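You operate a simulated robot arm through the tools that you are given. There is no shell and no other tool.

Carry out the task below with a simulated robot arm. There is one attempt and no reset: what you move stays moved.

Task
Blend the blue and brown tufts on the carder drum.
Fine: the brown tuft is in the red-brown drawer, shut it again; watch the drum and switch off once both are combed out; dial and brush lever end as they began; leave the reset button; other tufts stay. Where these are worked on the way, their far stop is far enough and under half their travel is too little: red-brown drawer.

It is judged by the outcome, as a careful person would: the job done as asked, and still so three seconds after it is handed in. It fails if anything else is knocked over, pushed out of place, dropped, spilled or broken.

Robot
A 7-joint arm with a two-finger parallel gripper, fixed in place. Base frame: the origin is on the floor under the middle of its stand, x ahead of it, y to its left, z up. Units: mm, rad, N and s.
It reaches about 1479 mm from its shoulder. Its first joint turns from -2.897 to 2.897 rad. Payload 4.4 kg.
The TCP is the grasp point between the finger pads, 23 mm short of the fingertips. In the tool frame z runs along the fingers and y along their closing line. The gripper opens to 94 mm. The fingers are 38 mm wide and 10 mm thick; the gripper's body (54 by 96 mm) begins 39 mm behind the TCP.
Orientation is told as [roll, pitch, yaw] about the base's x, y, z axes, in that order, counted from this pose: with the fingers straight down and closing along the base's y, the tool's x points along the base's -x, its y along +y and its z along -z.

Tools
- The arm moves only by the tool drive_tool. Its argument "increments" is a list of rows, each a list of 3 entries, a list of its own where there are three numbers: the turn, a rotation vector about the tool's x, y, z in rad, then the shift along the tool's x, y, z in mm, then the finger opening in mm, from 0 to 94. In form: [[[rx, ry, rz], [dx, dy, dz], jaw], ...]. A call has 1 to 20 rows; each row shifts and turns the commanded pose from where the row before left it, along the tool's axes as they then stand. A row lasts 0.2 s, in which the tool goes at most 50 mm and 0.15 rad; a call with a longer step from one row to the next is refused whole, and so is a gripper value outside its range. A pose out of reach is approached as far as the arm can. The call stops where the force on the tool passes 80 N (or 10 N more than at its start, if that is more) or the arm is blocked; 0.2 s more then pass. The fingers move at their own pace (about 72 mm/s each) and stop on an object; they squeeze with about 35 N. The grip force told is the motor's: it shows also when the fingers shut on nothing. Time passes only in rows, and 0.2 s behind the last, so rows that do not move let the fingers close. It gives the time, the measured TCP pose, the force on the tool (base axes), the opening and the grip force at its end, in the units of the frame above (readings bear some noise), with the torque about the TCP (base axes, N m) and any sound that the robot's microphone picked up.
- Cameras (640 x 400 px; columns grow to the right, rows downward): "scene" is fixed at [43.7, 651.6, 1500.5]; the picture's right is [-0.58, -0.81, 0.00], its down [-0.15, 0.11, -0.98] and it looks along [0.80, -0.57, -0.18] (base axes); focal length 214 px, centre (320, 200). "wrist" rides on the gripper at [86, 16, -75] in the tool frame; the picture's right is [-0.18, 0.98, 0.00], its down [-0.58, -0.11, -0.81] and it looks along [-0.79, -0.15, 0.59] (tool axes); focal length 243 px, centre (320, 200). There is no depth. A picture from a camera that has moved, and an enlarged one, comes with that camera's place and axes in the base frame and with its lens. The place of the scene camera against the robot may be out by one fixed shift of up to 12 mm in any direction.
- grab_frame(camera): a new picture of that camera. No time passes.
- enlarge(camera, box): a new picture of the part [left, top, right, bottom] of that camera's present view, enlarged. No time passes.
- hand_in(): hands the job in; it is judged then, once.

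Nothing tells you positions but the pictures and the camera data. Unless the task says otherwise, let go and move clear before handing in.

The tools are called after "Call:" by a JSON object that holds its "name" and its "arguments". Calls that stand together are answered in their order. drive_tool: Moves the arm, as the interface text tells. Its arguments: {"type":"object","properties":{"increments":{"type":"array"}},"required":["increments"]} The other tools are called the same way: grab_frame (camera) takes a picture; enlarge (camera, box) takes an enlarged picture of a part of a camera's view; hand_in () hands the job in.

At the start:

```text
t: 0.0
tool_pos: [557.2, 248.3, 1286.1]
tcp_rot: [0.001, -0.002, 0.0]
contact_force: [0.8, 0.1, -0.2]
torque: [0.01, 0.01, 0.02]
gripper_width: 94.1
grip_force: 0.1
```

scene: 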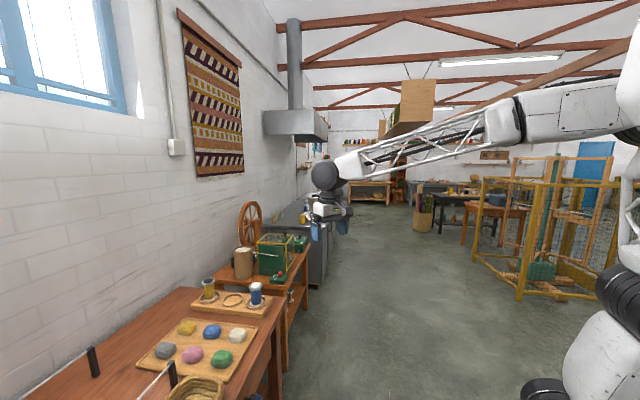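
wrist: 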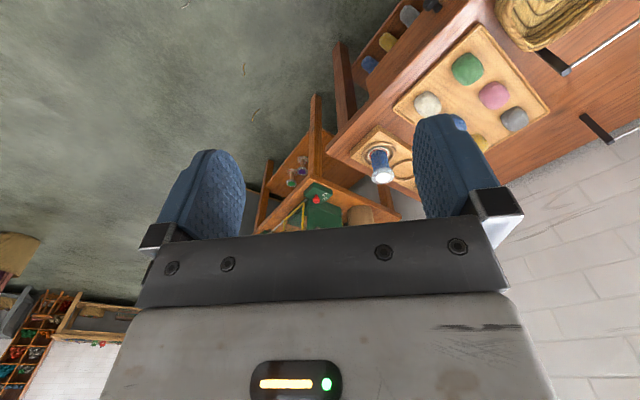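

I see a workshop with a bench holding a tray of coloured tufts and, beyond it, a small table with a green device that may be the carder. I'll enlarge the pictures to find the carder, drawers, dial and lever.

Call:
{"name": "enlarge", "arguments": {"camera": "scene", "box": [200, 190, 360, 300]}}

Call:
{"name": "enlarge", "arguments": {"camera": "scene", "box": [60, 270, 320, 400]}}

Call:
{"name": "enlarge", "arguments": {"camera": "wrist", "box": [240, 100, 420, 240]}}

Call:
{"name": "enlarge", "arguments": {"camera": "wrist", "box": [320, 0, 640, 200]}}

```text
3.64 times, centred on (280, 245) of scene
camera zoom: at [43.7, 651.6, 1500.5], right [-0.58, -0.81, 0.0], down [-0.15, 0.11, -0.98], along [0.8, -0.57, -0.18], focal length 780 px, centre (466, 36)
```

zoom: 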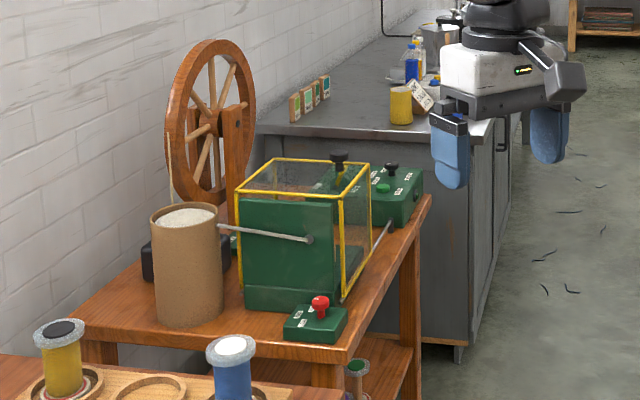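

```text
2.46 times, centred on (190, 335) of scene
camera zoom: at [43.7, 651.6, 1500.5], right [-0.58, -0.81, 0.0], down [-0.15, 0.11, -0.98], along [0.8, -0.57, -0.18], focal length 528 px, centre (640, -132)
```

zoom: 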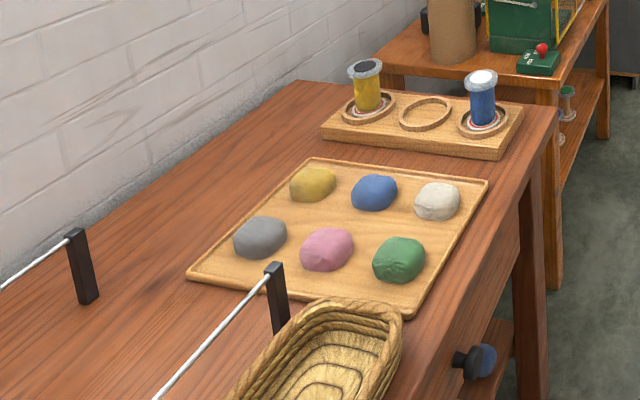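

```text
2.86 times, centred on (330, 170) of wrist
camera zoom: at [469.6, 263.7, 1360.9], right [0.18, 0.98, 0.0], down [0.58, -0.11, 0.81], along [0.79, -0.15, -0.59], focal length 693 px, centre (291, 286)
```

zoom: 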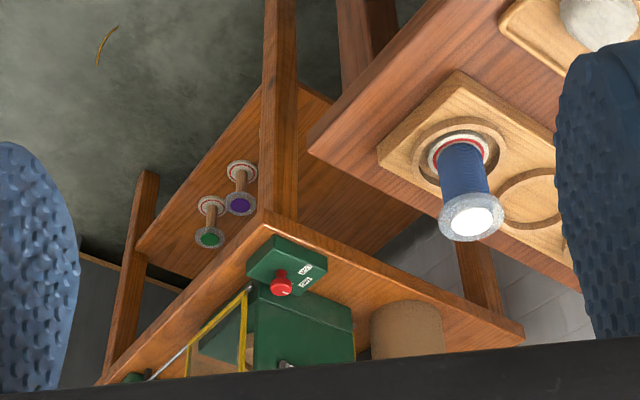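

```text
2.00 times, centred on (480, 100) of wrist
camera zoom: at [469.6, 263.7, 1360.9], right [0.18, 0.98, 0.0], down [0.58, -0.11, 0.81], along [0.79, -0.15, -0.59], focal length 485 px, centre (0, 400)
```

zoom: 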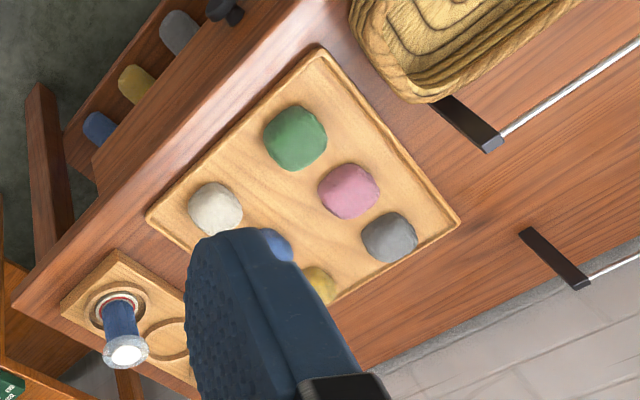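

The carder (green box in a yellow guard) sits on the far table near (1350, 100, 730), and the tuft tray is on the bench near (880, 500, 765). I'll turn the wrist toward the bench front to look at the drawers.

Call:
{"name": "drive_tool", "arguments": {"increments": [[[0, 0, -0.13], [0, 0, 0], 94], [[0, 0, -0.13], [0, 0, 0], 94], [[0, 0, -0.13], [0, 0, 0], 94], [[0, 0, -0.13], [0, 0, 0], 94], [[0, 0, -0.13], [0, 0, 0], 94], [[0, 0, -0.135], [0, 0, 0], 94], [[0, 0, 0], [30, 0, 40], 94], [[0, 0, 0], [30, 0, 40], 94], [[0, 0, 0], [30, 0, 40], 94], [[0, 0, 0], [30, 0, 40], 94], [[0, 0, 0], [30, 0, 40], 94]]}}

Call:
{"name": "grab_frame", "arguments": {"camera": "wrist"}}

Call:
{"name": "grab_frame", "arguments": {"camera": "scene"}}

```text
t: 2.4
tool_pos: [450.6, 142.9, 1085.5]
tcp_rot: [0.0, -0.002, 0.784]
contact_force: [0.3, 0.3, -0.9]
torque: [0.03, -0.05, 0.04]
gripper_width: 94.0
grip_force: 0.0
```

```text
taken
camera wrist: at [377.1, 92.4, 1159.8], right [-0.56, 0.83, 0.0], down [0.49, 0.33, 0.81], along [0.67, 0.46, -0.59], focal length 243 px, centre (320, 200)
```

wrist: 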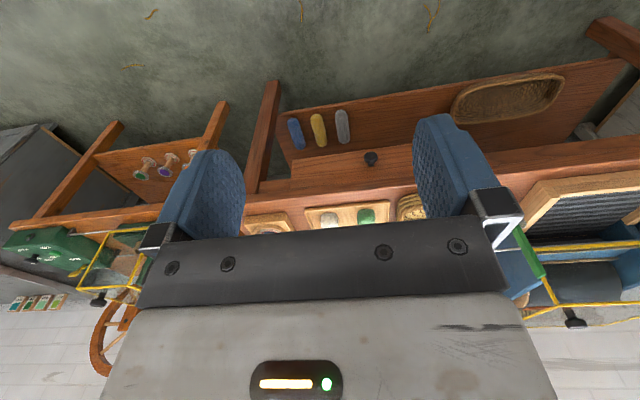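

```text
taken
```

scene: 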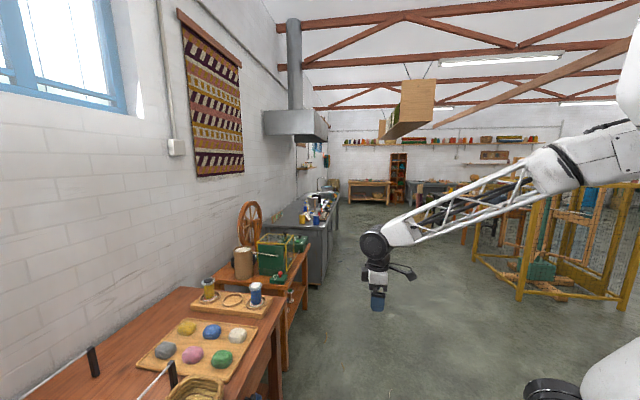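

The bench front shows one drawer with a dark knob, and to the left there's another machine with a blue frame, combs and a yellow guard. I'll enlarge both.

Call:
{"name": "enlarge", "arguments": {"camera": "wrist", "box": [480, 100, 640, 350]}}

Call:
{"name": "enlarge", "arguments": {"camera": "wrist", "box": [220, 60, 480, 250]}}

Call:
{"name": "enlarge", "arguments": {"camera": "wrist", "box": [0, 100, 240, 300]}}

```text
1.60 times, centred on (560, 225) of wrist
camera zoom: at [377.1, 92.4, 1159.8], right [-0.56, 0.83, 0.0], down [0.49, 0.33, 0.81], along [0.67, 0.46, -0.59], focal length 388 px, centre (-64, 160)
```

zoom: 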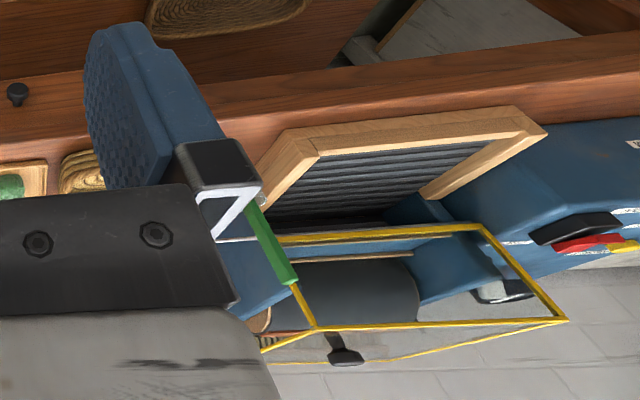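

```text
2.11 times, centred on (350, 155) of wrist
camera zoom: at [377.1, 92.4, 1159.8], right [-0.56, 0.83, 0.0], down [0.49, 0.33, 0.81], along [0.67, 0.46, -0.59], focal length 511 px, centre (257, 295)
```

zoom: 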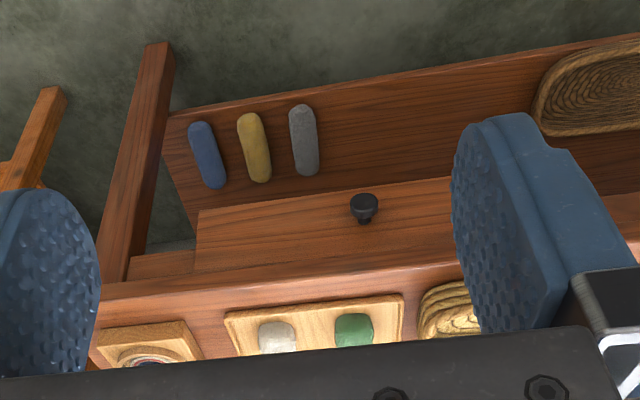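

```text
2.00 times, centred on (120, 200) of wrist
camera zoom: at [377.1, 92.4, 1159.8], right [-0.56, 0.83, 0.0], down [0.49, 0.33, 0.81], along [0.67, 0.46, -0.59], focal length 485 px, centre (720, 200)
```

zoom: 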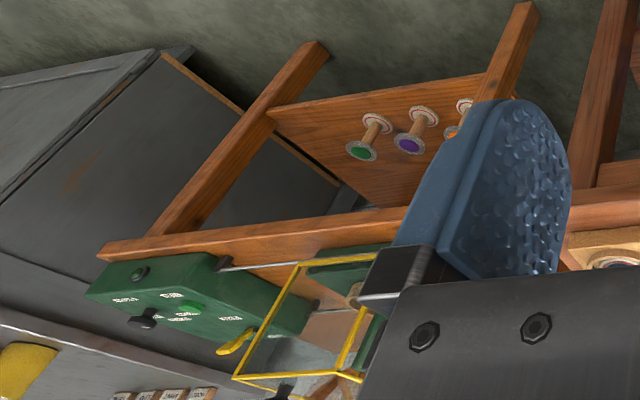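

The carder looks to be the blue machine at the left end (feed tray, drum under a yellow guard, control box at its left). I'll turn further left to look at it straight on.

Call:
{"name": "drive_tool", "arguments": {"increments": [[[0, 0, -0.13], [0, 0, 0], 94], [[0, 0, -0.13], [0, 0, 0], 94], [[0, 0, -0.13], [0, 0, 0], 94], [[0, 0, -0.13], [0, 0, 0], 94], [[0, 0, -0.13], [0, 0, 0], 94], [[0, 0, -0.135], [0, 0, 0], 94], [[0, 0, 0], [0, 0, -40], 94], [[0, 0, 0], [0, 0, -40], 94]]}}

Call:
{"name": "grab_frame", "arguments": {"camera": "wrist"}}

Call:
{"name": "enlarge", "arguments": {"camera": "wrist", "box": [240, 50, 500, 250]}}

```text
t: 4.2
tool_pos: [450.7, 142.6, 1167.3]
tcp_rot: [-0.001, 0.0, 1.571]
contact_force: [-0.3, -0.1, 0.5]
torque: [-0.01, 0.01, 0.03]
gripper_width: 93.9
grip_force: 0.0
```

```text
taken
camera wrist: at [433.2, 55.8, 1241.0], right [-0.98, 0.18, 0.0], down [0.11, 0.58, 0.81], along [0.15, 0.79, -0.59], focal length 243 px, centre (320, 200)
```

wrist: 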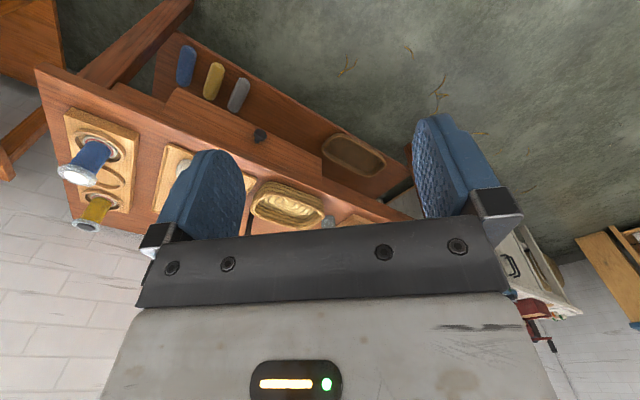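

```text
2.00 times, centred on (370, 150) of wrist
camera zoom: at [433.2, 55.8, 1241.0], right [-0.98, 0.18, 0.0], down [0.11, 0.58, 0.81], along [0.15, 0.79, -0.59], focal length 485 px, centre (220, 300)
```

zoom: 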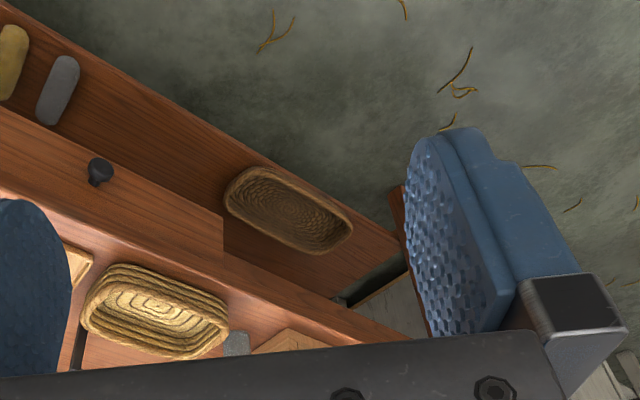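

The gripper hides the carder. I'll move higher and forward (+y), so the carder falls in the clear upper part of the wrist picture.

Call:
{"name": "drive_tool", "arguments": {"increments": [[[0, 0, 0], [-40, 0, -20], 94], [[0, 0, 0], [-40, 0, -20], 94], [[0, 0, 0], [-40, 0, -20], 94], [[0, 0, 0], [-40, 0, -20], 94], [[0, 0, 0], [-40, 0, -20], 94], [[0, 0, 0], [-40, 0, 0], 94]]}}

Call:
{"name": "grab_frame", "arguments": {"camera": "wrist"}}

Call:
{"name": "grab_frame", "arguments": {"camera": "scene"}}

```text
t: 5.6
tool_pos: [450.3, 382.0, 1266.3]
tcp_rot: [-0.002, -0.001, 1.569]
contact_force: [-0.6, -0.1, -0.7]
torque: [0.02, 0.0, 0.01]
gripper_width: 93.8
grip_force: 0.1
```

```text
taken
camera wrist: at [433.0, 296.0, 1341.5], right [-0.98, 0.19, 0.0], down [0.11, 0.58, 0.81], along [0.15, 0.79, -0.59], focal length 243 px, centre (320, 200)
```

wrist: 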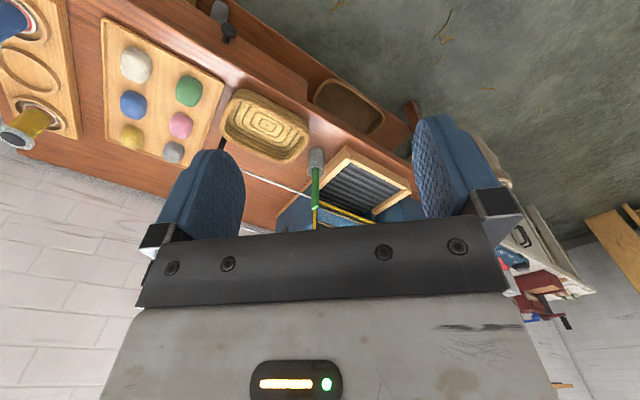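

```text
taken
```

scene: 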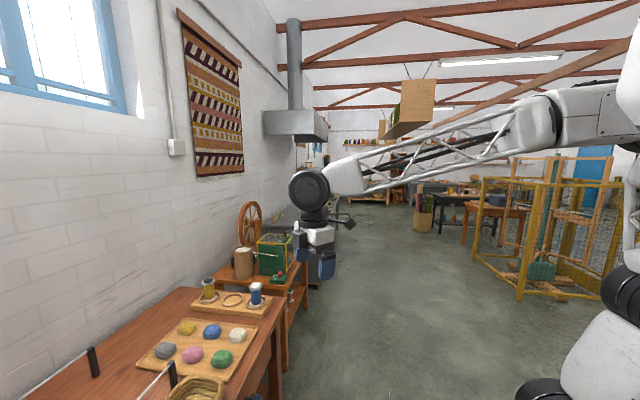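

The carder's feed tray and guard appear beyond the basket. I'll move on over it at a greater height to see it fully.

Call:
{"name": "drive_tool", "arguments": {"increments": [[[0, 0, 0], [-40, 20, -20], 94], [[0, 0, 0], [-40, 20, -20], 94], [[0, 0, 0], [-40, 20, -20], 94], [[0, 0, 0], [-40, 20, -20], 94], [[0, 0, 0], [-40, 20, -20], 94]]}}

Call:
{"name": "grab_frame", "arguments": {"camera": "wrist"}}

Call:
{"name": "enlarge", "arguments": {"camera": "wrist", "box": [220, 20, 480, 240]}}

```text
t: 6.8
tool_pos: [349.4, 582.0, 1366.1]
tcp_rot: [-0.002, 0.0, 1.569]
contact_force: [-0.4, -0.2, -0.2]
torque: [-0.01, -0.02, 0.0]
gripper_width: 93.8
grip_force: 0.1
```

```text
taken
camera wrist: at [332.3, 495.5, 1440.6], right [-0.98, 0.19, 0.0], down [0.11, 0.58, 0.81], along [0.15, 0.79, -0.59], focal length 243 px, centre (320, 200)
```

wrist: 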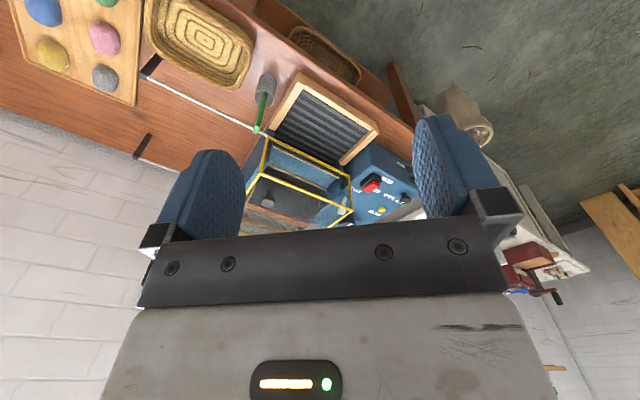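

```text
1.82 times, centred on (350, 130) of wrist
camera zoom: at [332.3, 495.5, 1440.6], right [-0.98, 0.19, 0.0], down [0.11, 0.58, 0.81], along [0.15, 0.79, -0.59], focal length 441 px, centre (266, 327)
```

zoom: 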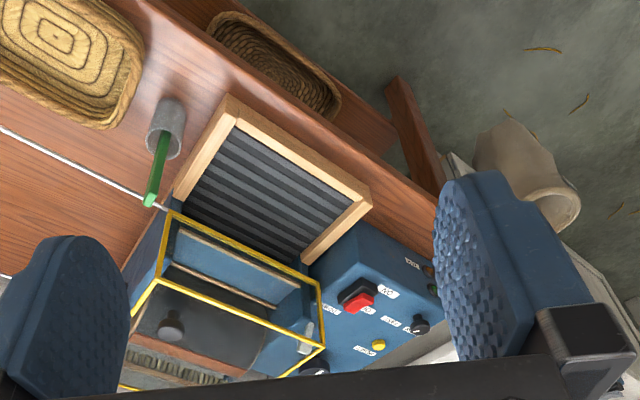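

I can see the carder: black ribbed feed tray, yellow guard with a knob, and a blue control panel with a red switch, yellow button, dark knobs and labels. I'll move to read the labels.

Call:
{"name": "drive_tool", "arguments": {"increments": [[[0, 0, 0], [-40, 30, 0], 94], [[0, 0, 0], [-40, 30, 0], 94], [[0, 0, 0], [-40, 30, 0], 94]]}}

Call:
{"name": "grab_frame", "arguments": {"camera": "wrist"}}

Call:
{"name": "enlarge", "arguments": {"camera": "wrist", "box": [200, 60, 360, 160]}}

Call:
{"name": "enlarge", "arguments": {"camera": "wrist", "box": [160, 40, 420, 240]}}

```text
t: 7.6
tool_pos: [260.7, 703.3, 1366.4]
tcp_rot: [-0.001, -0.002, 1.569]
contact_force: [-1.0, 1.4, 0.6]
torque: [-0.01, -0.01, -0.01]
gripper_width: 93.8
grip_force: 0.0
```

```text
taken
camera wrist: at [243.6, 616.3, 1440.8], right [-0.98, 0.19, 0.0], down [0.11, 0.58, 0.81], along [0.15, 0.79, -0.59], focal length 243 px, centre (320, 200)
```

wrist: 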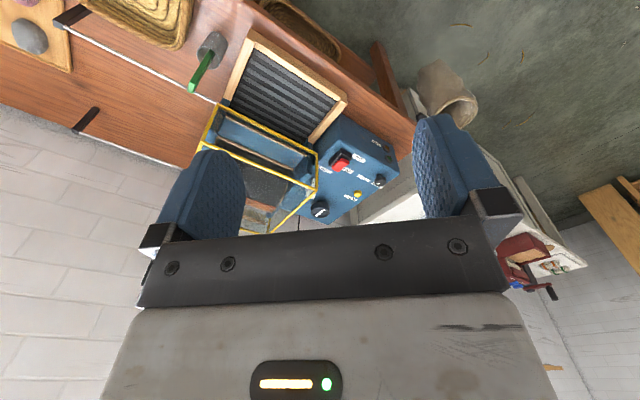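

```text
4.00 times, centred on (280, 110) of wrist
camera zoom: at [243.6, 616.3, 1440.8], right [-0.98, 0.19, 0.0], down [0.11, 0.58, 0.81], along [0.15, 0.79, -0.59], focal length 970 px, centre (480, 560)
```

zoom: 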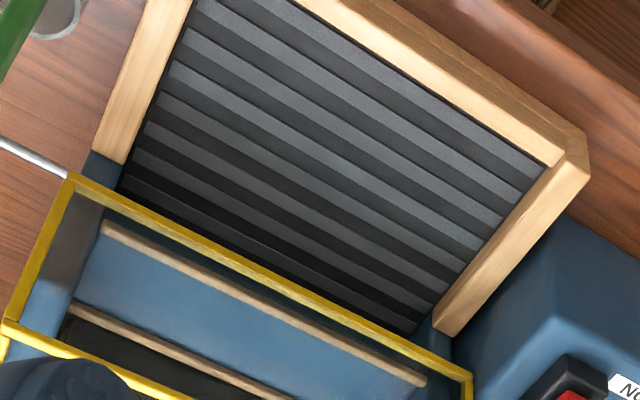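

```text
2.00 times, centred on (290, 140) of wrist
camera zoom: at [243.6, 616.3, 1440.8], right [-0.98, 0.19, 0.0], down [0.11, 0.58, 0.81], along [0.15, 0.79, -0.59], focal length 485 px, centre (380, 320)
```

zoom: 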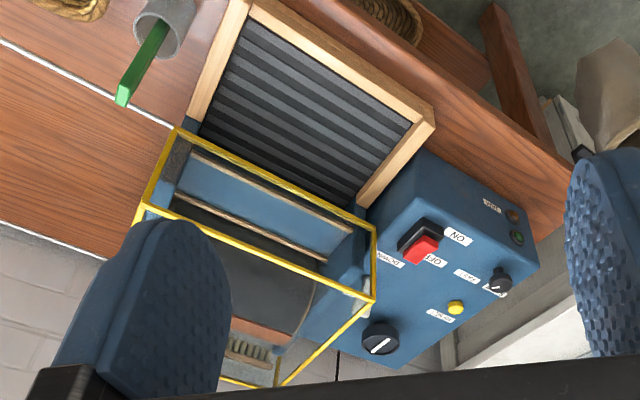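

Call:
{"name": "enlarge", "arguments": {"camera": "wrist", "box": [290, 120, 440, 230]}}

Call:
{"name": "enlarge", "arguments": {"camera": "wrist", "box": [320, 135, 400, 185]}}

```text
3.64 times, centred on (365, 175) of wrist
camera zoom: at [243.6, 616.3, 1440.8], right [-0.98, 0.19, 0.0], down [0.11, 0.58, 0.81], along [0.15, 0.79, -0.59], focal length 882 px, centre (156, 291)
```

zoom: 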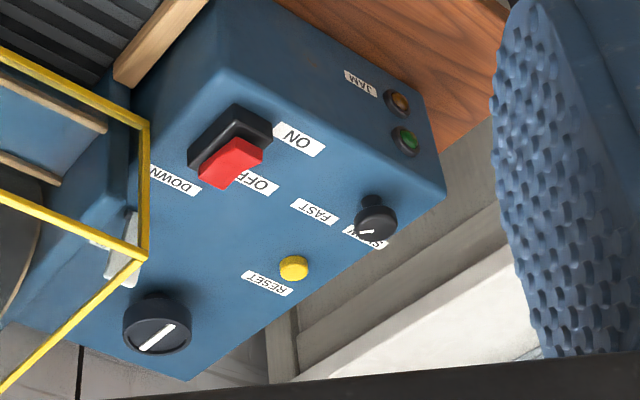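

```text
8.00 times, centred on (360, 160) of wrist
camera zoom: at [243.6, 616.3, 1440.8], right [-0.98, 0.19, 0.0], down [0.11, 0.58, 0.81], along [0.15, 0.79, -0.59], focal length 1941 px, centre (0, 520)
```

zoom: 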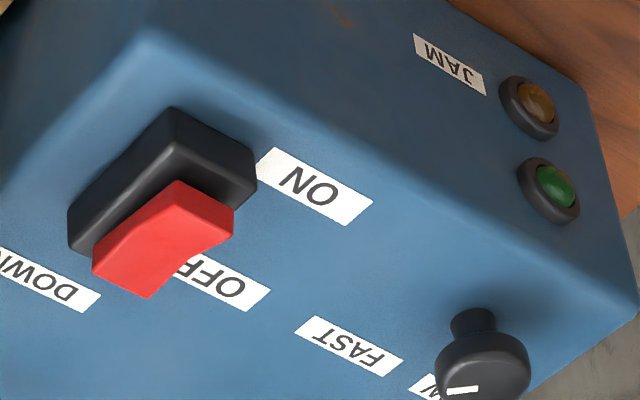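

The carder control panel is around (282, 1190, 870): red ON/OFF rocker, FAST/SLOW dial, yellow RESET, a larger knob with DOWN label, JAM and run lamps. I'll get closer for details.

Call:
{"name": "drive_tool", "arguments": {"increments": [[[0, 0, 0], [-40, 0, 15], 94], [[0, 0, 0], [-40, 0, 15], 94], [[0, 0, 0], [-40, 0, 15], 94], [[0, 0, 0], [-40, 0, 15], 94], [[0, 0, 0], [-40, 0, 15], 94], [[0, 0, 0], [-40, 0, 15], 94], [[0, 0, 0], [-40, 0, 15], 94], [[0, 0, 0], [-30, 0, 15], 94]]}}

Call:
{"name": "grab_frame", "arguments": {"camera": "wrist"}}

Call:
{"name": "enlarge", "arguments": {"camera": "wrist", "box": [200, 0, 440, 160]}}

Call:
{"name": "grab_frame", "arguments": {"camera": "scene"}}

```text
t: 9.4
tool_pos: [263.1, 1012.8, 1248.0]
tcp_rot: [0.0, -0.002, 1.569]
contact_force: [0.1, -0.4, 0.2]
torque: [-0.01, 0.01, 0.03]
gripper_width: 94.1
grip_force: 0.2
```

```text
taken
camera wrist: at [245.2, 925.8, 1322.9], right [-0.98, 0.18, 0.0], down [0.11, 0.58, 0.81], along [0.15, 0.79, -0.59], focal length 243 px, centre (320, 200)
```

wrist: 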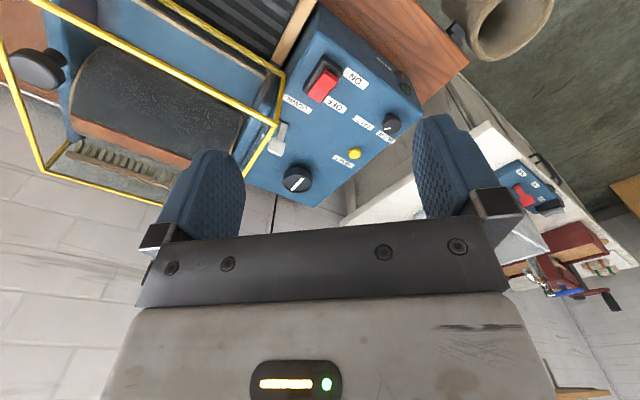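

```text
2.50 times, centred on (320, 80) of wrist
camera zoom: at [245.2, 925.8, 1322.9], right [-0.98, 0.18, 0.0], down [0.11, 0.58, 0.81], along [0.15, 0.79, -0.59], focal length 606 px, centre (320, 500)
```

zoom: 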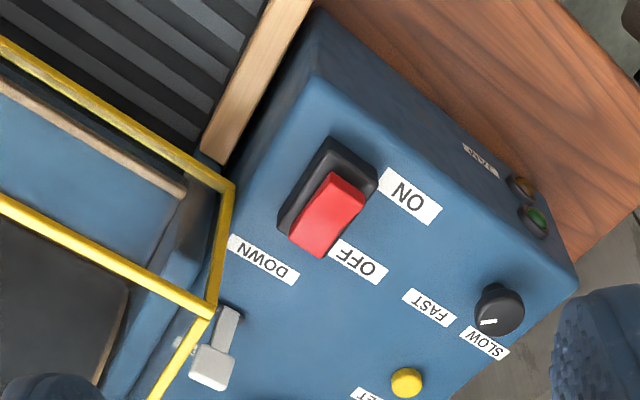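

```text
taken
```

scene: 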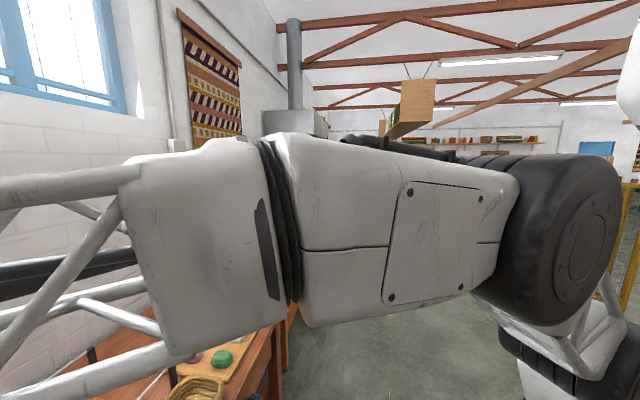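

The switch is near (280, 1137, 927) and the drum around (600, 1130, 880). I'll turn to face the carder squarely and see all of it.

Call:
{"name": "drive_tool", "arguments": {"increments": [[[0, 0, 0.122], [0, 0, -15], 94], [[0, 0, 0.122], [0, 0, -15], 94], [[0, 0, 0.122], [0, 0, -15], 94], [[0, 0, 0.122], [0, 0, -15], 94], [[0, 0, 0.122], [0, 0, -15], 94], [[0, 0, 0], [-9, -38, 0], 94], [[0, 0, 0], [-9, -38, 0], 94], [[0, 0, 0], [-9, -38, 0], 94], [[0, 0, 0], [-9, -38, 0], 94], [[0, 0, 0], [-9, -38, 0], 94]]}}

Call:
{"name": "grab_frame", "arguments": {"camera": "wrist"}}

Call:
{"name": "enlarge", "arguments": {"camera": "wrist", "box": [180, 0, 460, 200]}}

```text
t: 11.6
tool_pos: [444.1, 941.2, 1322.8]
tcp_rot: [0.0, -0.004, 0.961]
contact_force: [0.6, -0.2, -0.2]
torque: [0.0, 0.02, 0.01]
gripper_width: 94.0
grip_force: 0.1
```

```text
taken
camera wrist: at [379.1, 878.1, 1396.7], right [-0.7, 0.71, 0.0], down [0.42, 0.41, 0.81], along [0.58, 0.56, -0.59], focal length 243 px, centre (320, 200)
```

wrist: 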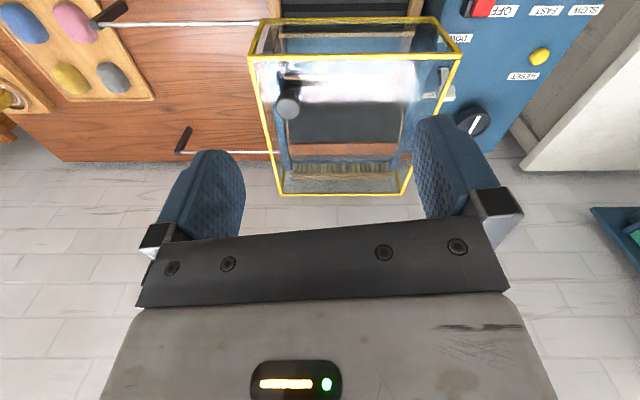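

```text
2.00 times, centred on (320, 100) of wrist
camera zoom: at [379.1, 878.1, 1396.7], right [-0.7, 0.71, 0.0], down [0.42, 0.41, 0.81], along [0.58, 0.56, -0.59], focal length 485 px, centre (320, 400)
```

zoom: 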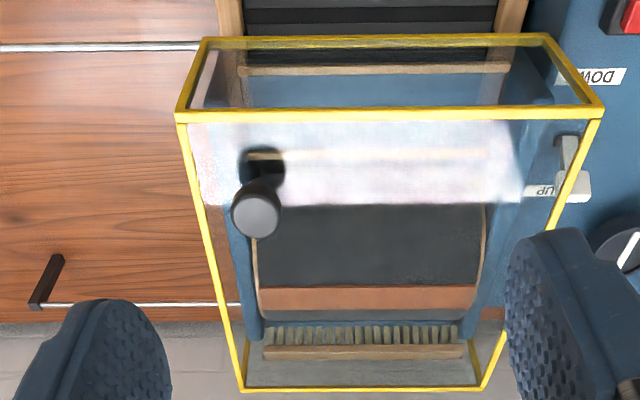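

The view is square to the carder now: a glass guard with a black knob over the drum, a brush lever with UP/DOWN labels at its left side. I'll back away to see the feed tray and panel.

Call:
{"name": "drive_tool", "arguments": {"increments": [[[0, 0, 0], [38, 22, 0], 94], [[0, 0, 0], [38, 22, 0], 94], [[0, 0, 0], [38, 22, 0], 94], [[0, 0, 0], [38, 22, 0], 94], [[0, 0, 0], [38, 22, 0], 94], [[0, 0, 0], [38, 22, 0], 94]]}}

Call:
{"name": "grab_frame", "arguments": {"camera": "wrist"}}

Call:
{"name": "enlarge", "arguments": {"camera": "wrist", "box": [160, 40, 320, 160]}}

Call:
{"name": "enlarge", "arguments": {"camera": "wrist", "box": [300, 40, 460, 160]}}

```text
t: 13.2
tool_pos: [227.4, 858.8, 1216.4]
tcp_rot: [-0.049, 0.114, 0.941]
contact_force: [0.2, -0.1, 0.6]
torque: [-0.02, 0.03, -0.03]
gripper_width: 94.1
grip_force: 0.1
stopped in row 6: the arm was blocked; the commanded pose is now the measured one
```

```text
taken
camera wrist: at [164.1, 807.6, 1298.8], right [-0.69, 0.72, -0.07], down [0.45, 0.5, 0.74], along [0.57, 0.48, -0.67], focal length 243 px, centre (320, 200)
```

wrist: 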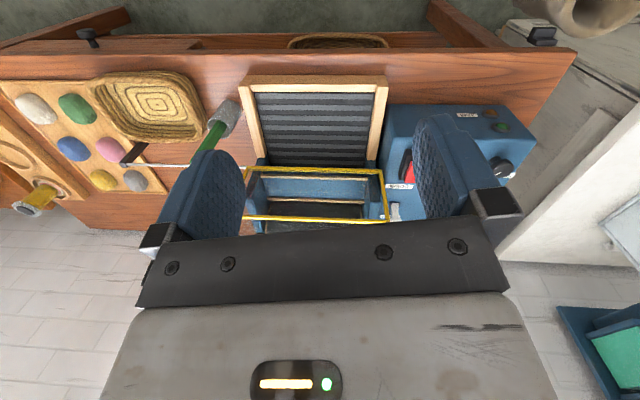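

```text
3.33 times, centred on (240, 100) of wrist
camera zoom: at [164.1, 807.6, 1298.8], right [-0.69, 0.72, -0.07], down [0.45, 0.5, 0.74], along [0.57, 0.48, -0.67], focal length 809 px, centre (587, 533)
```

zoom: 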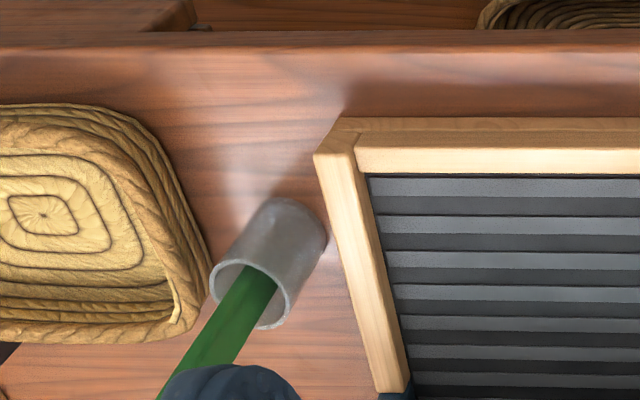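

```text
3.33 times, centred on (380, 100) of wrist
camera zoom: at [164.1, 807.6, 1298.8], right [-0.69, 0.72, -0.07], down [0.45, 0.5, 0.74], along [0.57, 0.48, -0.67], focal length 809 px, centre (120, 533)
```

zoom: 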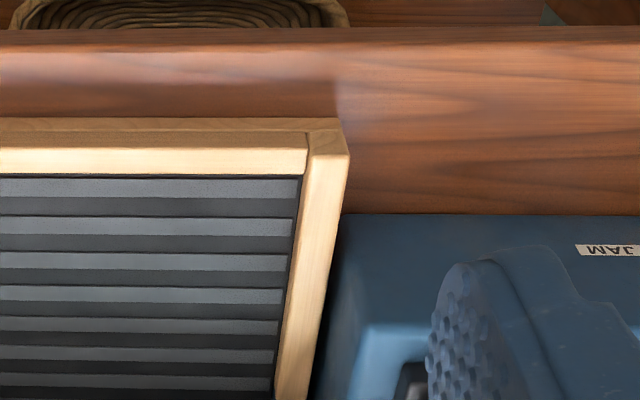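

The arm reported being blocked, and the tool has tilted a little. I'll check the scene camera to see why.

Call:
{"name": "grab_frame", "arguments": {"camera": "scene"}}

```text
taken
```

scene: 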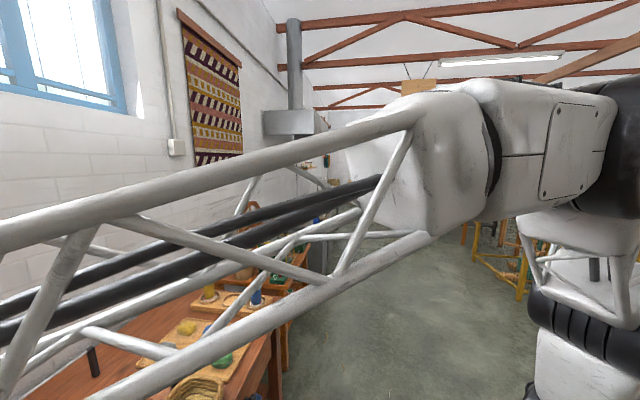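

The forearm passes by close to the camera and the pose is likely near a joint limit. I'll move back forward, re-levelling the tool.

Call:
{"name": "drive_tool", "arguments": {"increments": [[[0, 0, 0], [-38, -22, 0], 94], [[-0.049, -0.114, -0.02], [-20, -10, -20], 94], [[0, 0, 0], [0, 0, 0], 94]]}}

Call:
{"name": "grab_frame", "arguments": {"camera": "wrist"}}

```text
t: 14.0
tool_pos: [286.3, 889.0, 1236.7]
tcp_rot: [0.005, -0.006, 0.963]
contact_force: [0.8, -0.5, 0.3]
torque: [0.02, 0.0, 0.03]
gripper_width: 94.0
grip_force: 0.0
```

```text
taken
camera wrist: at [222.0, 826.9, 1310.9], right [-0.7, 0.71, 0.01], down [0.42, 0.41, 0.81], along [0.57, 0.57, -0.59], focal length 243 px, centre (320, 200)
```

wrist: 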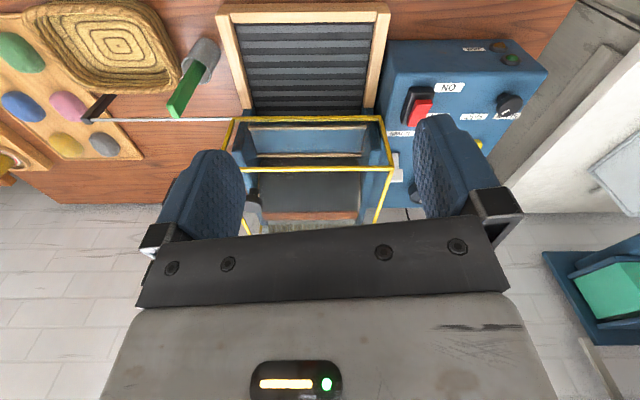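

Level again. Now I'll enlarge the control panel, feed tray and guard from here for measurements.

Call:
{"name": "enlarge", "arguments": {"camera": "wrist", "box": [360, 20, 560, 145]}}

Call:
{"name": "enlarge", "arguments": {"camera": "wrist", "box": [200, 0, 420, 138]}}

Call:
{"name": "enlarge", "arguments": {"camera": "wrist", "box": [230, 100, 430, 230]}}

Call:
{"name": "enlarge", "arguments": {"camera": "wrist", "box": [0, 0, 220, 170]}}

```text
3.20 times, centred on (460, 82) of wrist
camera zoom: at [222.0, 826.9, 1310.9], right [-0.7, 0.71, 0.01], down [0.42, 0.41, 0.81], along [0.57, 0.57, -0.59], focal length 776 px, centre (-128, 576)
```

zoom: 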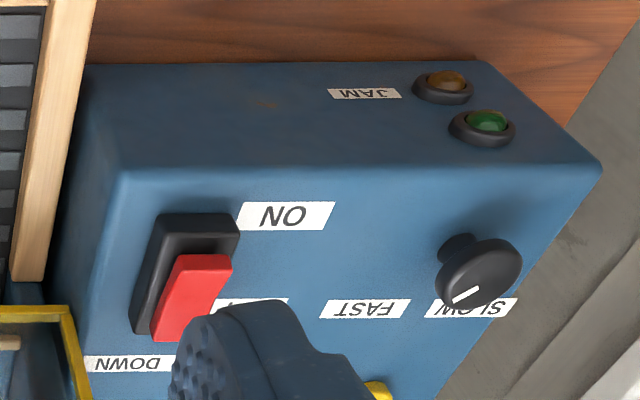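

```text
2.90 times, centred on (310, 69) of wrist
camera zoom: at [222.0, 826.9, 1310.9], right [-0.7, 0.71, 0.01], down [0.42, 0.41, 0.81], along [0.57, 0.57, -0.59], focal length 703 px, centre (349, 580)
```

zoom: 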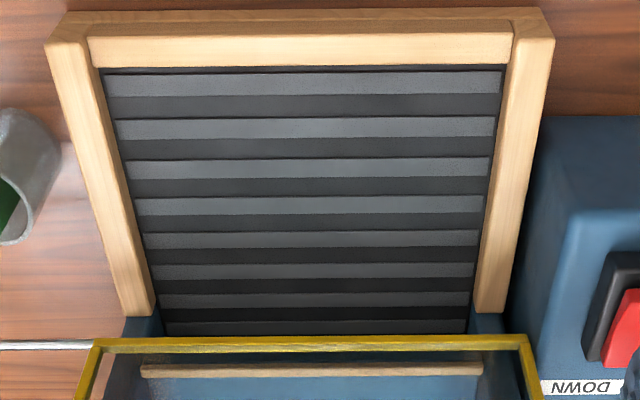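

```text
3.08 times, centred on (330, 165) of wrist
camera zoom: at [222.0, 826.9, 1310.9], right [-0.7, 0.71, 0.01], down [0.42, 0.41, 0.81], along [0.57, 0.57, -0.59], focal length 746 px, centre (289, 308)
```

zoom: 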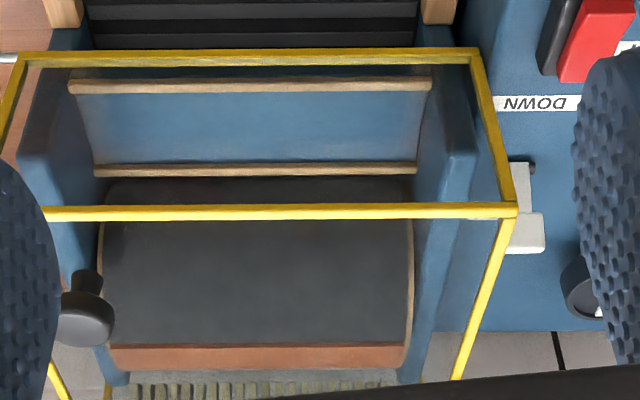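

```text
2.35 times, centred on (110, 85) of wrist
camera zoom: at [222.0, 826.9, 1310.9], right [-0.7, 0.71, 0.01], down [0.42, 0.41, 0.81], along [0.57, 0.57, -0.59], focal length 571 px, centre (814, 471)
```

zoom: 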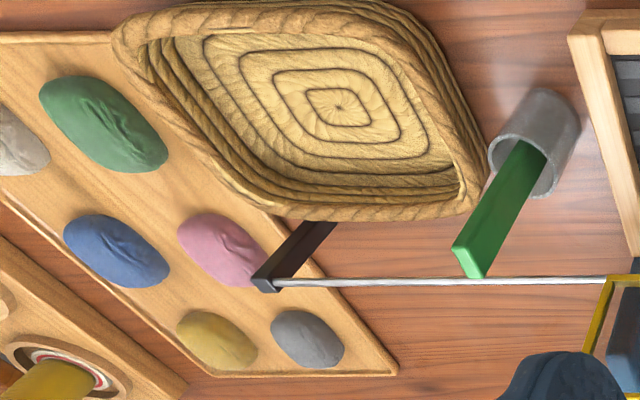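

The carder is understood: feed belt in front, dial at SLOW, brush lever at UP, lamps unlit. Next I go to the drawer knob, estimated near (694, 482, 660), moving back along the bench at height.

Call:
{"name": "drive_tool", "arguments": {"increments": [[[0, 0, 0], [24.6, -36.9, -2], 94], [[0, 0, 0], [24.6, -36.9, -2], 94], [[0, 0, 0], [24.6, -36.9, -2], 94], [[0, 0, 0], [24.6, -36.9, -2], 94], [[0, 0, 0], [24.6, -36.9, -2], 94], [[0, 0, 0], [24.6, -36.9, -2], 94], [[0, 0, 0], [24.6, -36.9, -2], 94]]}}

Call:
{"name": "grab_frame", "arguments": {"camera": "wrist"}}

```text
t: 15.6
tool_pos: [398.5, 599.6, 1250.8]
tcp_rot: [0.004, -0.007, 0.966]
contact_force: [0.5, 0.9, -0.3]
torque: [-0.03, 0.02, -0.02]
gripper_width: 94.2
grip_force: 0.0
```

```text
taken
camera wrist: at [333.8, 536.0, 1323.7], right [-0.7, 0.71, 0.01], down [0.42, 0.41, 0.81], along [0.57, 0.57, -0.58], focal length 243 px, centre (320, 200)
```

wrist: 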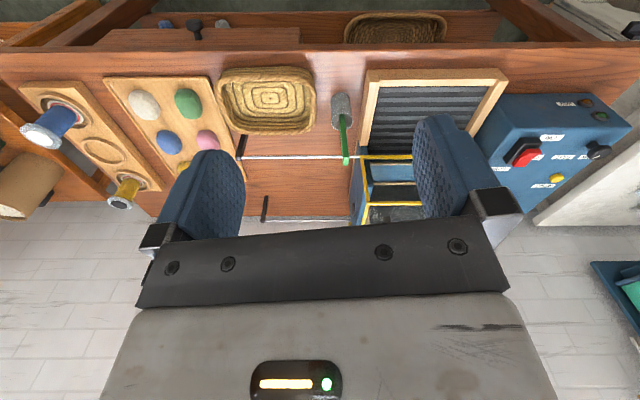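

Very good overview with the same orientation as before, so I can triangulate. I'll enlarge both halves.

Call:
{"name": "enlarge", "arguments": {"camera": "wrist", "box": [320, 40, 640, 220]}}

Call:
{"name": "enlarge", "arguments": {"camera": "wrist", "box": [60, 0, 360, 190]}}

```text
2.00 times, centred on (480, 130) of wrist
camera zoom: at [333.8, 536.0, 1323.7], right [-0.7, 0.71, 0.01], down [0.42, 0.41, 0.81], along [0.57, 0.57, -0.58], focal length 485 px, centre (0, 340)
```

zoom: 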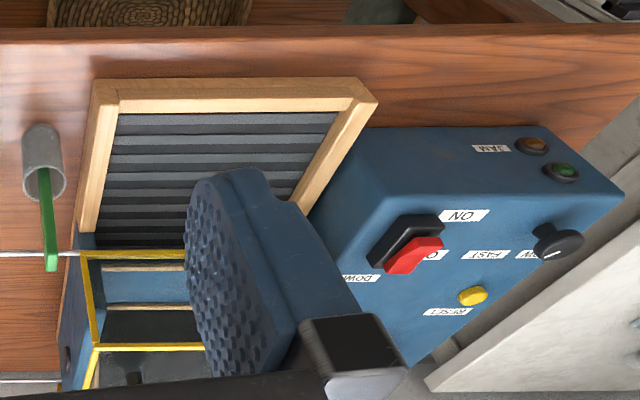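

```text
2.11 times, centred on (210, 95) of wrist
camera zoom: at [333.8, 536.0, 1323.7], right [-0.7, 0.71, 0.01], down [0.42, 0.41, 0.81], along [0.57, 0.57, -0.58], focal length 511 px, centre (552, 421)
```

zoom: 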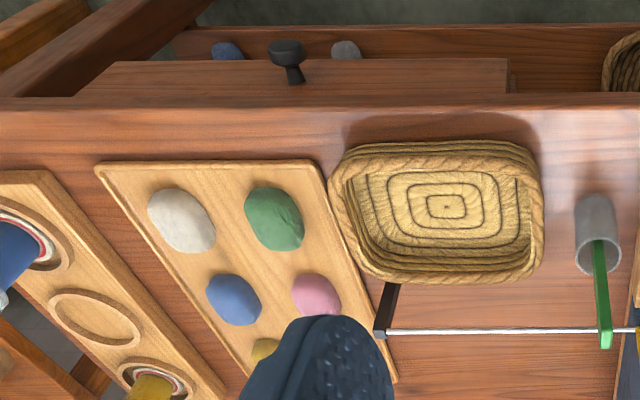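

I have triangulated: drawer knob at about (697, 482, 657) on a front 114 mm high; feed tray about z≈800; switch (280, 1131, 937). Now I move in front of the bench, opposite the drawer knob.

Call:
{"name": "drive_tool", "arguments": {"increments": [[[0, 0, 0.093], [0, 0, 0], 94], [[0, 0, 0.093], [0, 0, 0], 94], [[0, 0, 0], [13.3, -32.7, 27.8], 94], [[0, 0, 0], [13.3, -32.7, 27.8], 94], [[0, 0, 0], [13.3, -32.7, 27.8], 94], [[0, 0, 0], [13.3, -32.7, 27.8], 94], [[0, 0, 0], [13.3, -32.7, 27.8], 94], [[0, 0, 0], [13.3, -32.7, 27.8], 94], [[0, 0, 0], [13.3, -32.7, 27.8], 94], [[0, 0, 0], [13.3, -32.7, 27.8], 94], [[0, 0, 0], [13.3, -32.7, 27.8], 94]]}}

Call:
{"name": "grab_frame", "arguments": {"camera": "wrist"}}

Call:
{"name": "grab_frame", "arguments": {"camera": "scene"}}

```text
t: 18.0
tool_pos: [520.1, 306.8, 996.0]
tcp_rot: [0.006, -0.007, 0.779]
contact_force: [-0.4, 0.0, 0.2]
torque: [-0.02, -0.01, 0.03]
gripper_width: 94.1
grip_force: 0.0
```

```text
taken
camera wrist: at [446.2, 257.5, 1069.8], right [-0.56, 0.83, 0.01], down [0.49, 0.32, 0.81], along [0.67, 0.46, -0.59], focal length 243 px, centre (320, 200)
```

wrist: 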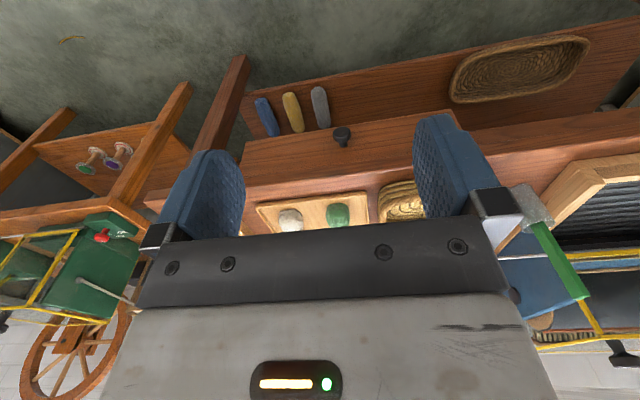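

```text
taken
```

scene: 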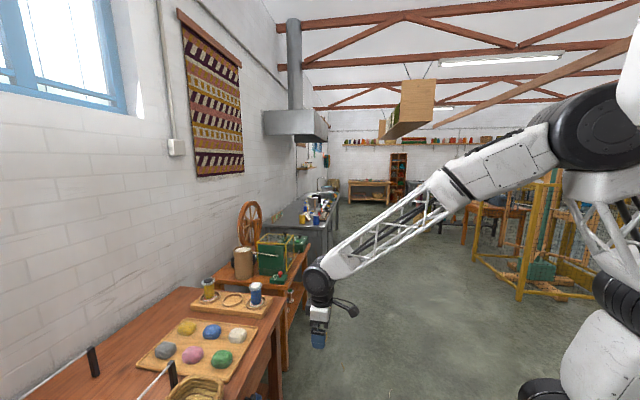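

The knob is right ahead. I'll lower and tilt the tool 45° so the fingers point down-forward and the camera looks level at the drawer.

Call:
{"name": "drive_tool", "arguments": {"increments": [[[0, 0, 0], [0, 0, 45], 94], [[0, 0, 0], [0, 0, 45], 94], [[0, 0, 0], [0, 0, 45], 94], [[0, 0, 0], [0, 0, 45], 94], [[0, -0.131, 0], [0, 0, 0], 94], [[0, -0.131, 0], [0, 0, 0], 94], [[0, -0.131, 0], [0, 0, 0], 94], [[0, -0.131, 0], [0, 0, 0], 94], [[0, -0.131, 0], [0, 0, 0], 94], [[0, -0.13, 0], [0, 0, 0], 94]]}}

Call:
{"name": "grab_frame", "arguments": {"camera": "wrist"}}

Call:
{"name": "grab_frame", "arguments": {"camera": "scene"}}

```text
t: 20.4
tool_pos: [489.3, 292.8, 695.3]
tcp_rot: [0.077, -0.589, 0.73]
contact_force: [0.2, 0.1, 0.3]
torque: [-0.03, 0.04, 0.03]
gripper_width: 94.1
grip_force: 0.1
stopped in row 10: the arm was blocked; the commanded pose is now the measured one
```

```text
taken
camera wrist: at [396.2, 224.1, 710.2], right [-0.57, 0.81, 0.16], down [0.15, -0.1, 0.98], along [0.81, 0.58, -0.06], focal length 243 px, centre (320, 200)
```

wrist: 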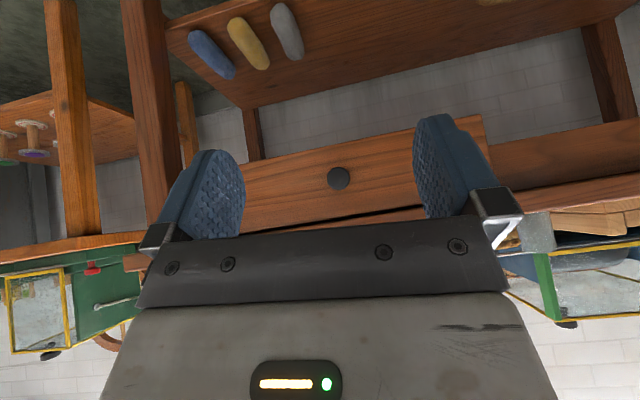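

```text
taken
```

scene: 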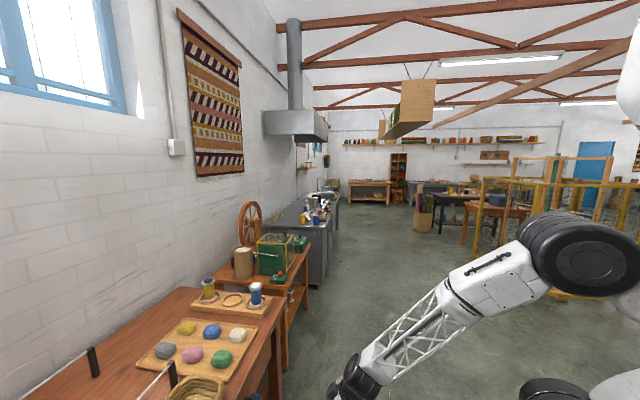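

The arm hit a joint limit at full tilt; a tilt of about 0.35 rad should do for the knob (seen at L-aligned height z≈656). I'll set the tool to that tilt and straighten the yaw.

Call:
{"name": "drive_tool", "arguments": {"increments": [[[0.0274, 0.12, -0.017], [0, 0, 0], 94], [[0.0274, 0.12, -0.017], [0, 0, 0], 94], [[0, 0, 0], [0, 0, 0], 94]]}}

```text
t: 21.2
tool_pos: [490.7, 292.5, 699.6]
tcp_rot: [-0.003, -0.355, 0.777]
contact_force: [-0.9, 0.2, -5.4]
torque: [0.13, -0.15, -0.05]
gripper_width: 93.7
grip_force: 0.1
```

There's a small force reading; I'll check whether it persists before moving on.

Call:
{"name": "drive_tool", "arguments": {"increments": [[[0, 0, 0], [0, 0, 0], 94]]}}

Call:
{"name": "grab_frame", "arguments": {"camera": "wrist"}}

```text
t: 21.6
tool_pos: [489.9, 292.3, 695.7]
tcp_rot: [-0.001, -0.351, 0.778]
contact_force: [0.3, -0.1, 0.0]
torque: [0.02, 0.01, -0.03]
gripper_width: 94.0
grip_force: 0.0
```

```text
taken
camera wrist: at [401.1, 229.2, 736.0], right [-0.57, 0.82, 0.06], down [0.27, 0.11, 0.96], along [0.78, 0.56, -0.28], focal length 243 px, centre (320, 200)
```

wrist: 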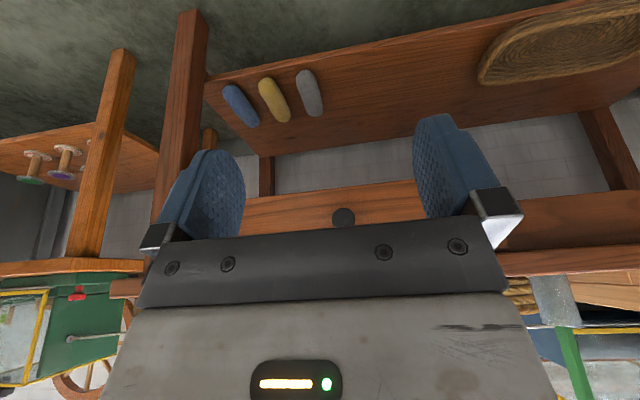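

The force was only transient; orientation is now right. I'll move to a pre-grasp spot in front of and above the knob.

Call:
{"name": "drive_tool", "arguments": {"increments": [[[0, 0, 0], [-41.2, -1.5, 7.1], 94], [[0, 0, 0], [-41.2, -1.5, 7.1], 94], [[0, 0, 0], [-41.2, -1.5, 7.1], 94], [[0, 0, 0], [-41.2, -1.5, 7.1], 94], [[0, 0, 0], [-41.2, -1.5, 7.1], 94], [[0, 0, 0], [-41.2, -1.5, 7.1], 94]]}}

Call:
{"name": "grab_frame", "arguments": {"camera": "wrist"}}

Call:
{"name": "enlarge", "arguments": {"camera": "wrist", "box": [220, 60, 440, 240]}}

```text
t: 23.0
tool_pos: [672.2, 459.9, 740.7]
tcp_rot: [-0.001, -0.35, 0.778]
contact_force: [-0.6, 0.7, -0.8]
torque: [0.01, 0.02, 0.01]
gripper_width: 94.0
grip_force: 0.1
```

```text
taken
camera wrist: at [583.1, 396.2, 781.3], right [-0.57, 0.82, 0.06], down [0.27, 0.11, 0.96], along [0.78, 0.56, -0.28], focal length 243 px, centre (320, 200)
```

wrist: 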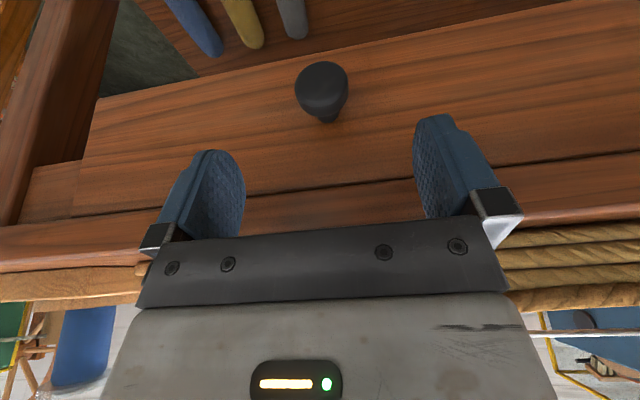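

```text
2.22 times, centred on (330, 150) of wrist
camera zoom: at [583.1, 396.2, 781.3], right [-0.57, 0.82, 0.06], down [0.27, 0.11, 0.96], along [0.78, 0.56, -0.28], focal length 539 px, centre (298, 311)
```

zoom: 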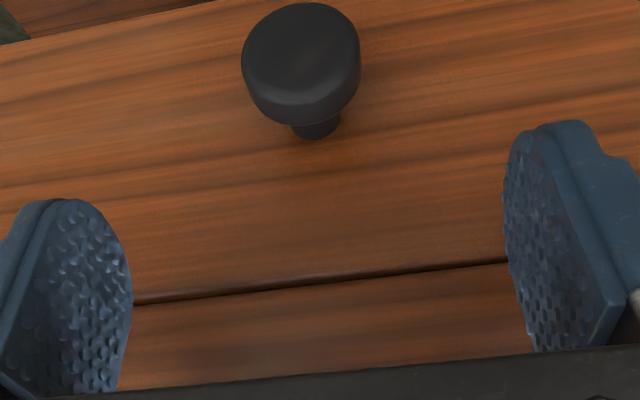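

The knob lies straight along the tool axis, about 88 mm ahead. I'll go in slowly.

Call:
{"name": "drive_tool", "arguments": {"increments": [[[0, 0, 0], [0, 0, 25], 94], [[0, 0, 0], [0, 0, 25], 94], [[0, 0, 0], [0, 0, 20], 94], [[0, 0, 0], [0, 0, 15], 94]]}}

Call:
{"name": "grab_frame", "arguments": {"camera": "wrist"}}

```text
t: 23.8
tool_pos: [686.8, 473.4, 674.4]
tcp_rot: [-0.002, -0.344, 0.777]
contact_force: [-10.8, -7.4, 1.1]
torque: [0.49, -0.63, 0.26]
gripper_width: 94.0
grip_force: 0.1
stopped in row 4: the force on the tool passed its limit at 191 N (the readings are from after the stop); the commanded pose is now the measured one
```

```text
taken
camera wrist: at [597.7, 410.3, 716.3], right [-0.57, 0.82, 0.06], down [0.27, 0.12, 0.96], along [0.78, 0.56, -0.29], focal length 243 px, centre (320, 200)
```

wrist: 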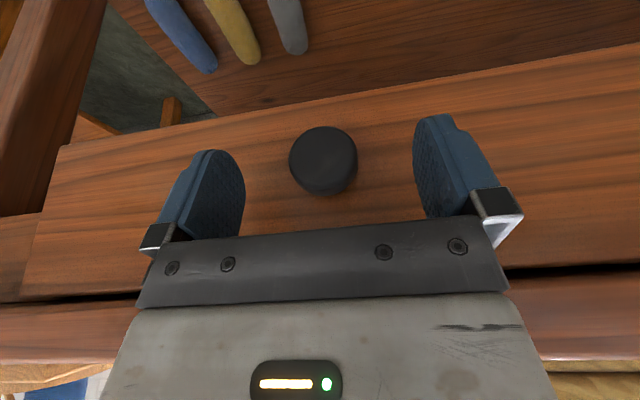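

The hand's body touched the bench edge (contact about 59 mm above the TCP). I'll back off a few mm and go straight down so the finger pads straddle the knob with the body clear of the edge.

Call:
{"name": "drive_tool", "arguments": {"increments": [[[0, 0, 0], [6.6, 0, -2.4], 94], [[0, 0, 0], [3.1, 0, 8.5], 94], [[0, 0, 0], [3.1, 0, 8.5], 94]]}}

Call:
{"name": "grab_frame", "arguments": {"camera": "wrist"}}

Call:
{"name": "enlarge", "arguments": {"camera": "wrist", "box": [220, 90, 440, 240]}}

```text
t: 24.6
tool_pos: [680.7, 469.7, 658.2]
tcp_rot: [0.001, -0.345, 0.777]
contact_force: [0.2, 0.1, -0.6]
torque: [0.05, 0.02, -0.01]
gripper_width: 94.0
grip_force: 0.1
```

```text
taken
camera wrist: at [593.1, 405.9, 698.9], right [-0.57, 0.82, 0.06], down [0.27, 0.11, 0.96], along [0.78, 0.56, -0.29], focal length 243 px, centre (320, 200)
```

wrist: 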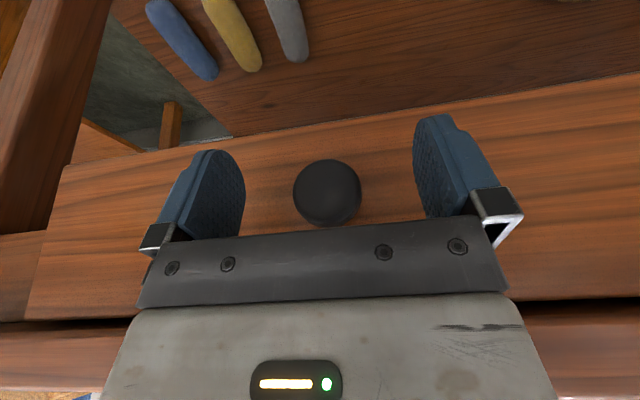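

```text
2.67 times, centred on (330, 165) of wrist
camera zoom: at [593.1, 405.9, 698.9], right [-0.57, 0.82, 0.06], down [0.27, 0.11, 0.96], along [0.78, 0.56, -0.29], focal length 647 px, centre (293, 293)
```

zoom: 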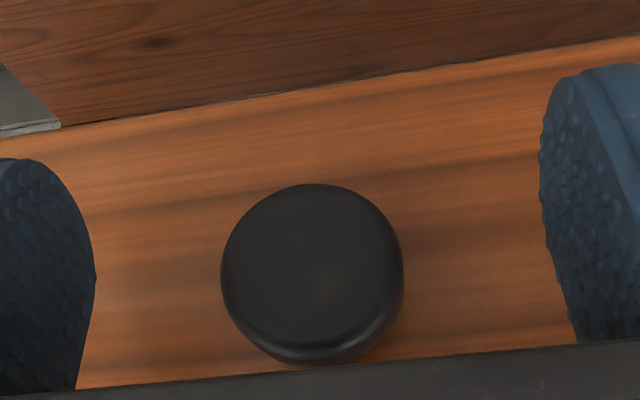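

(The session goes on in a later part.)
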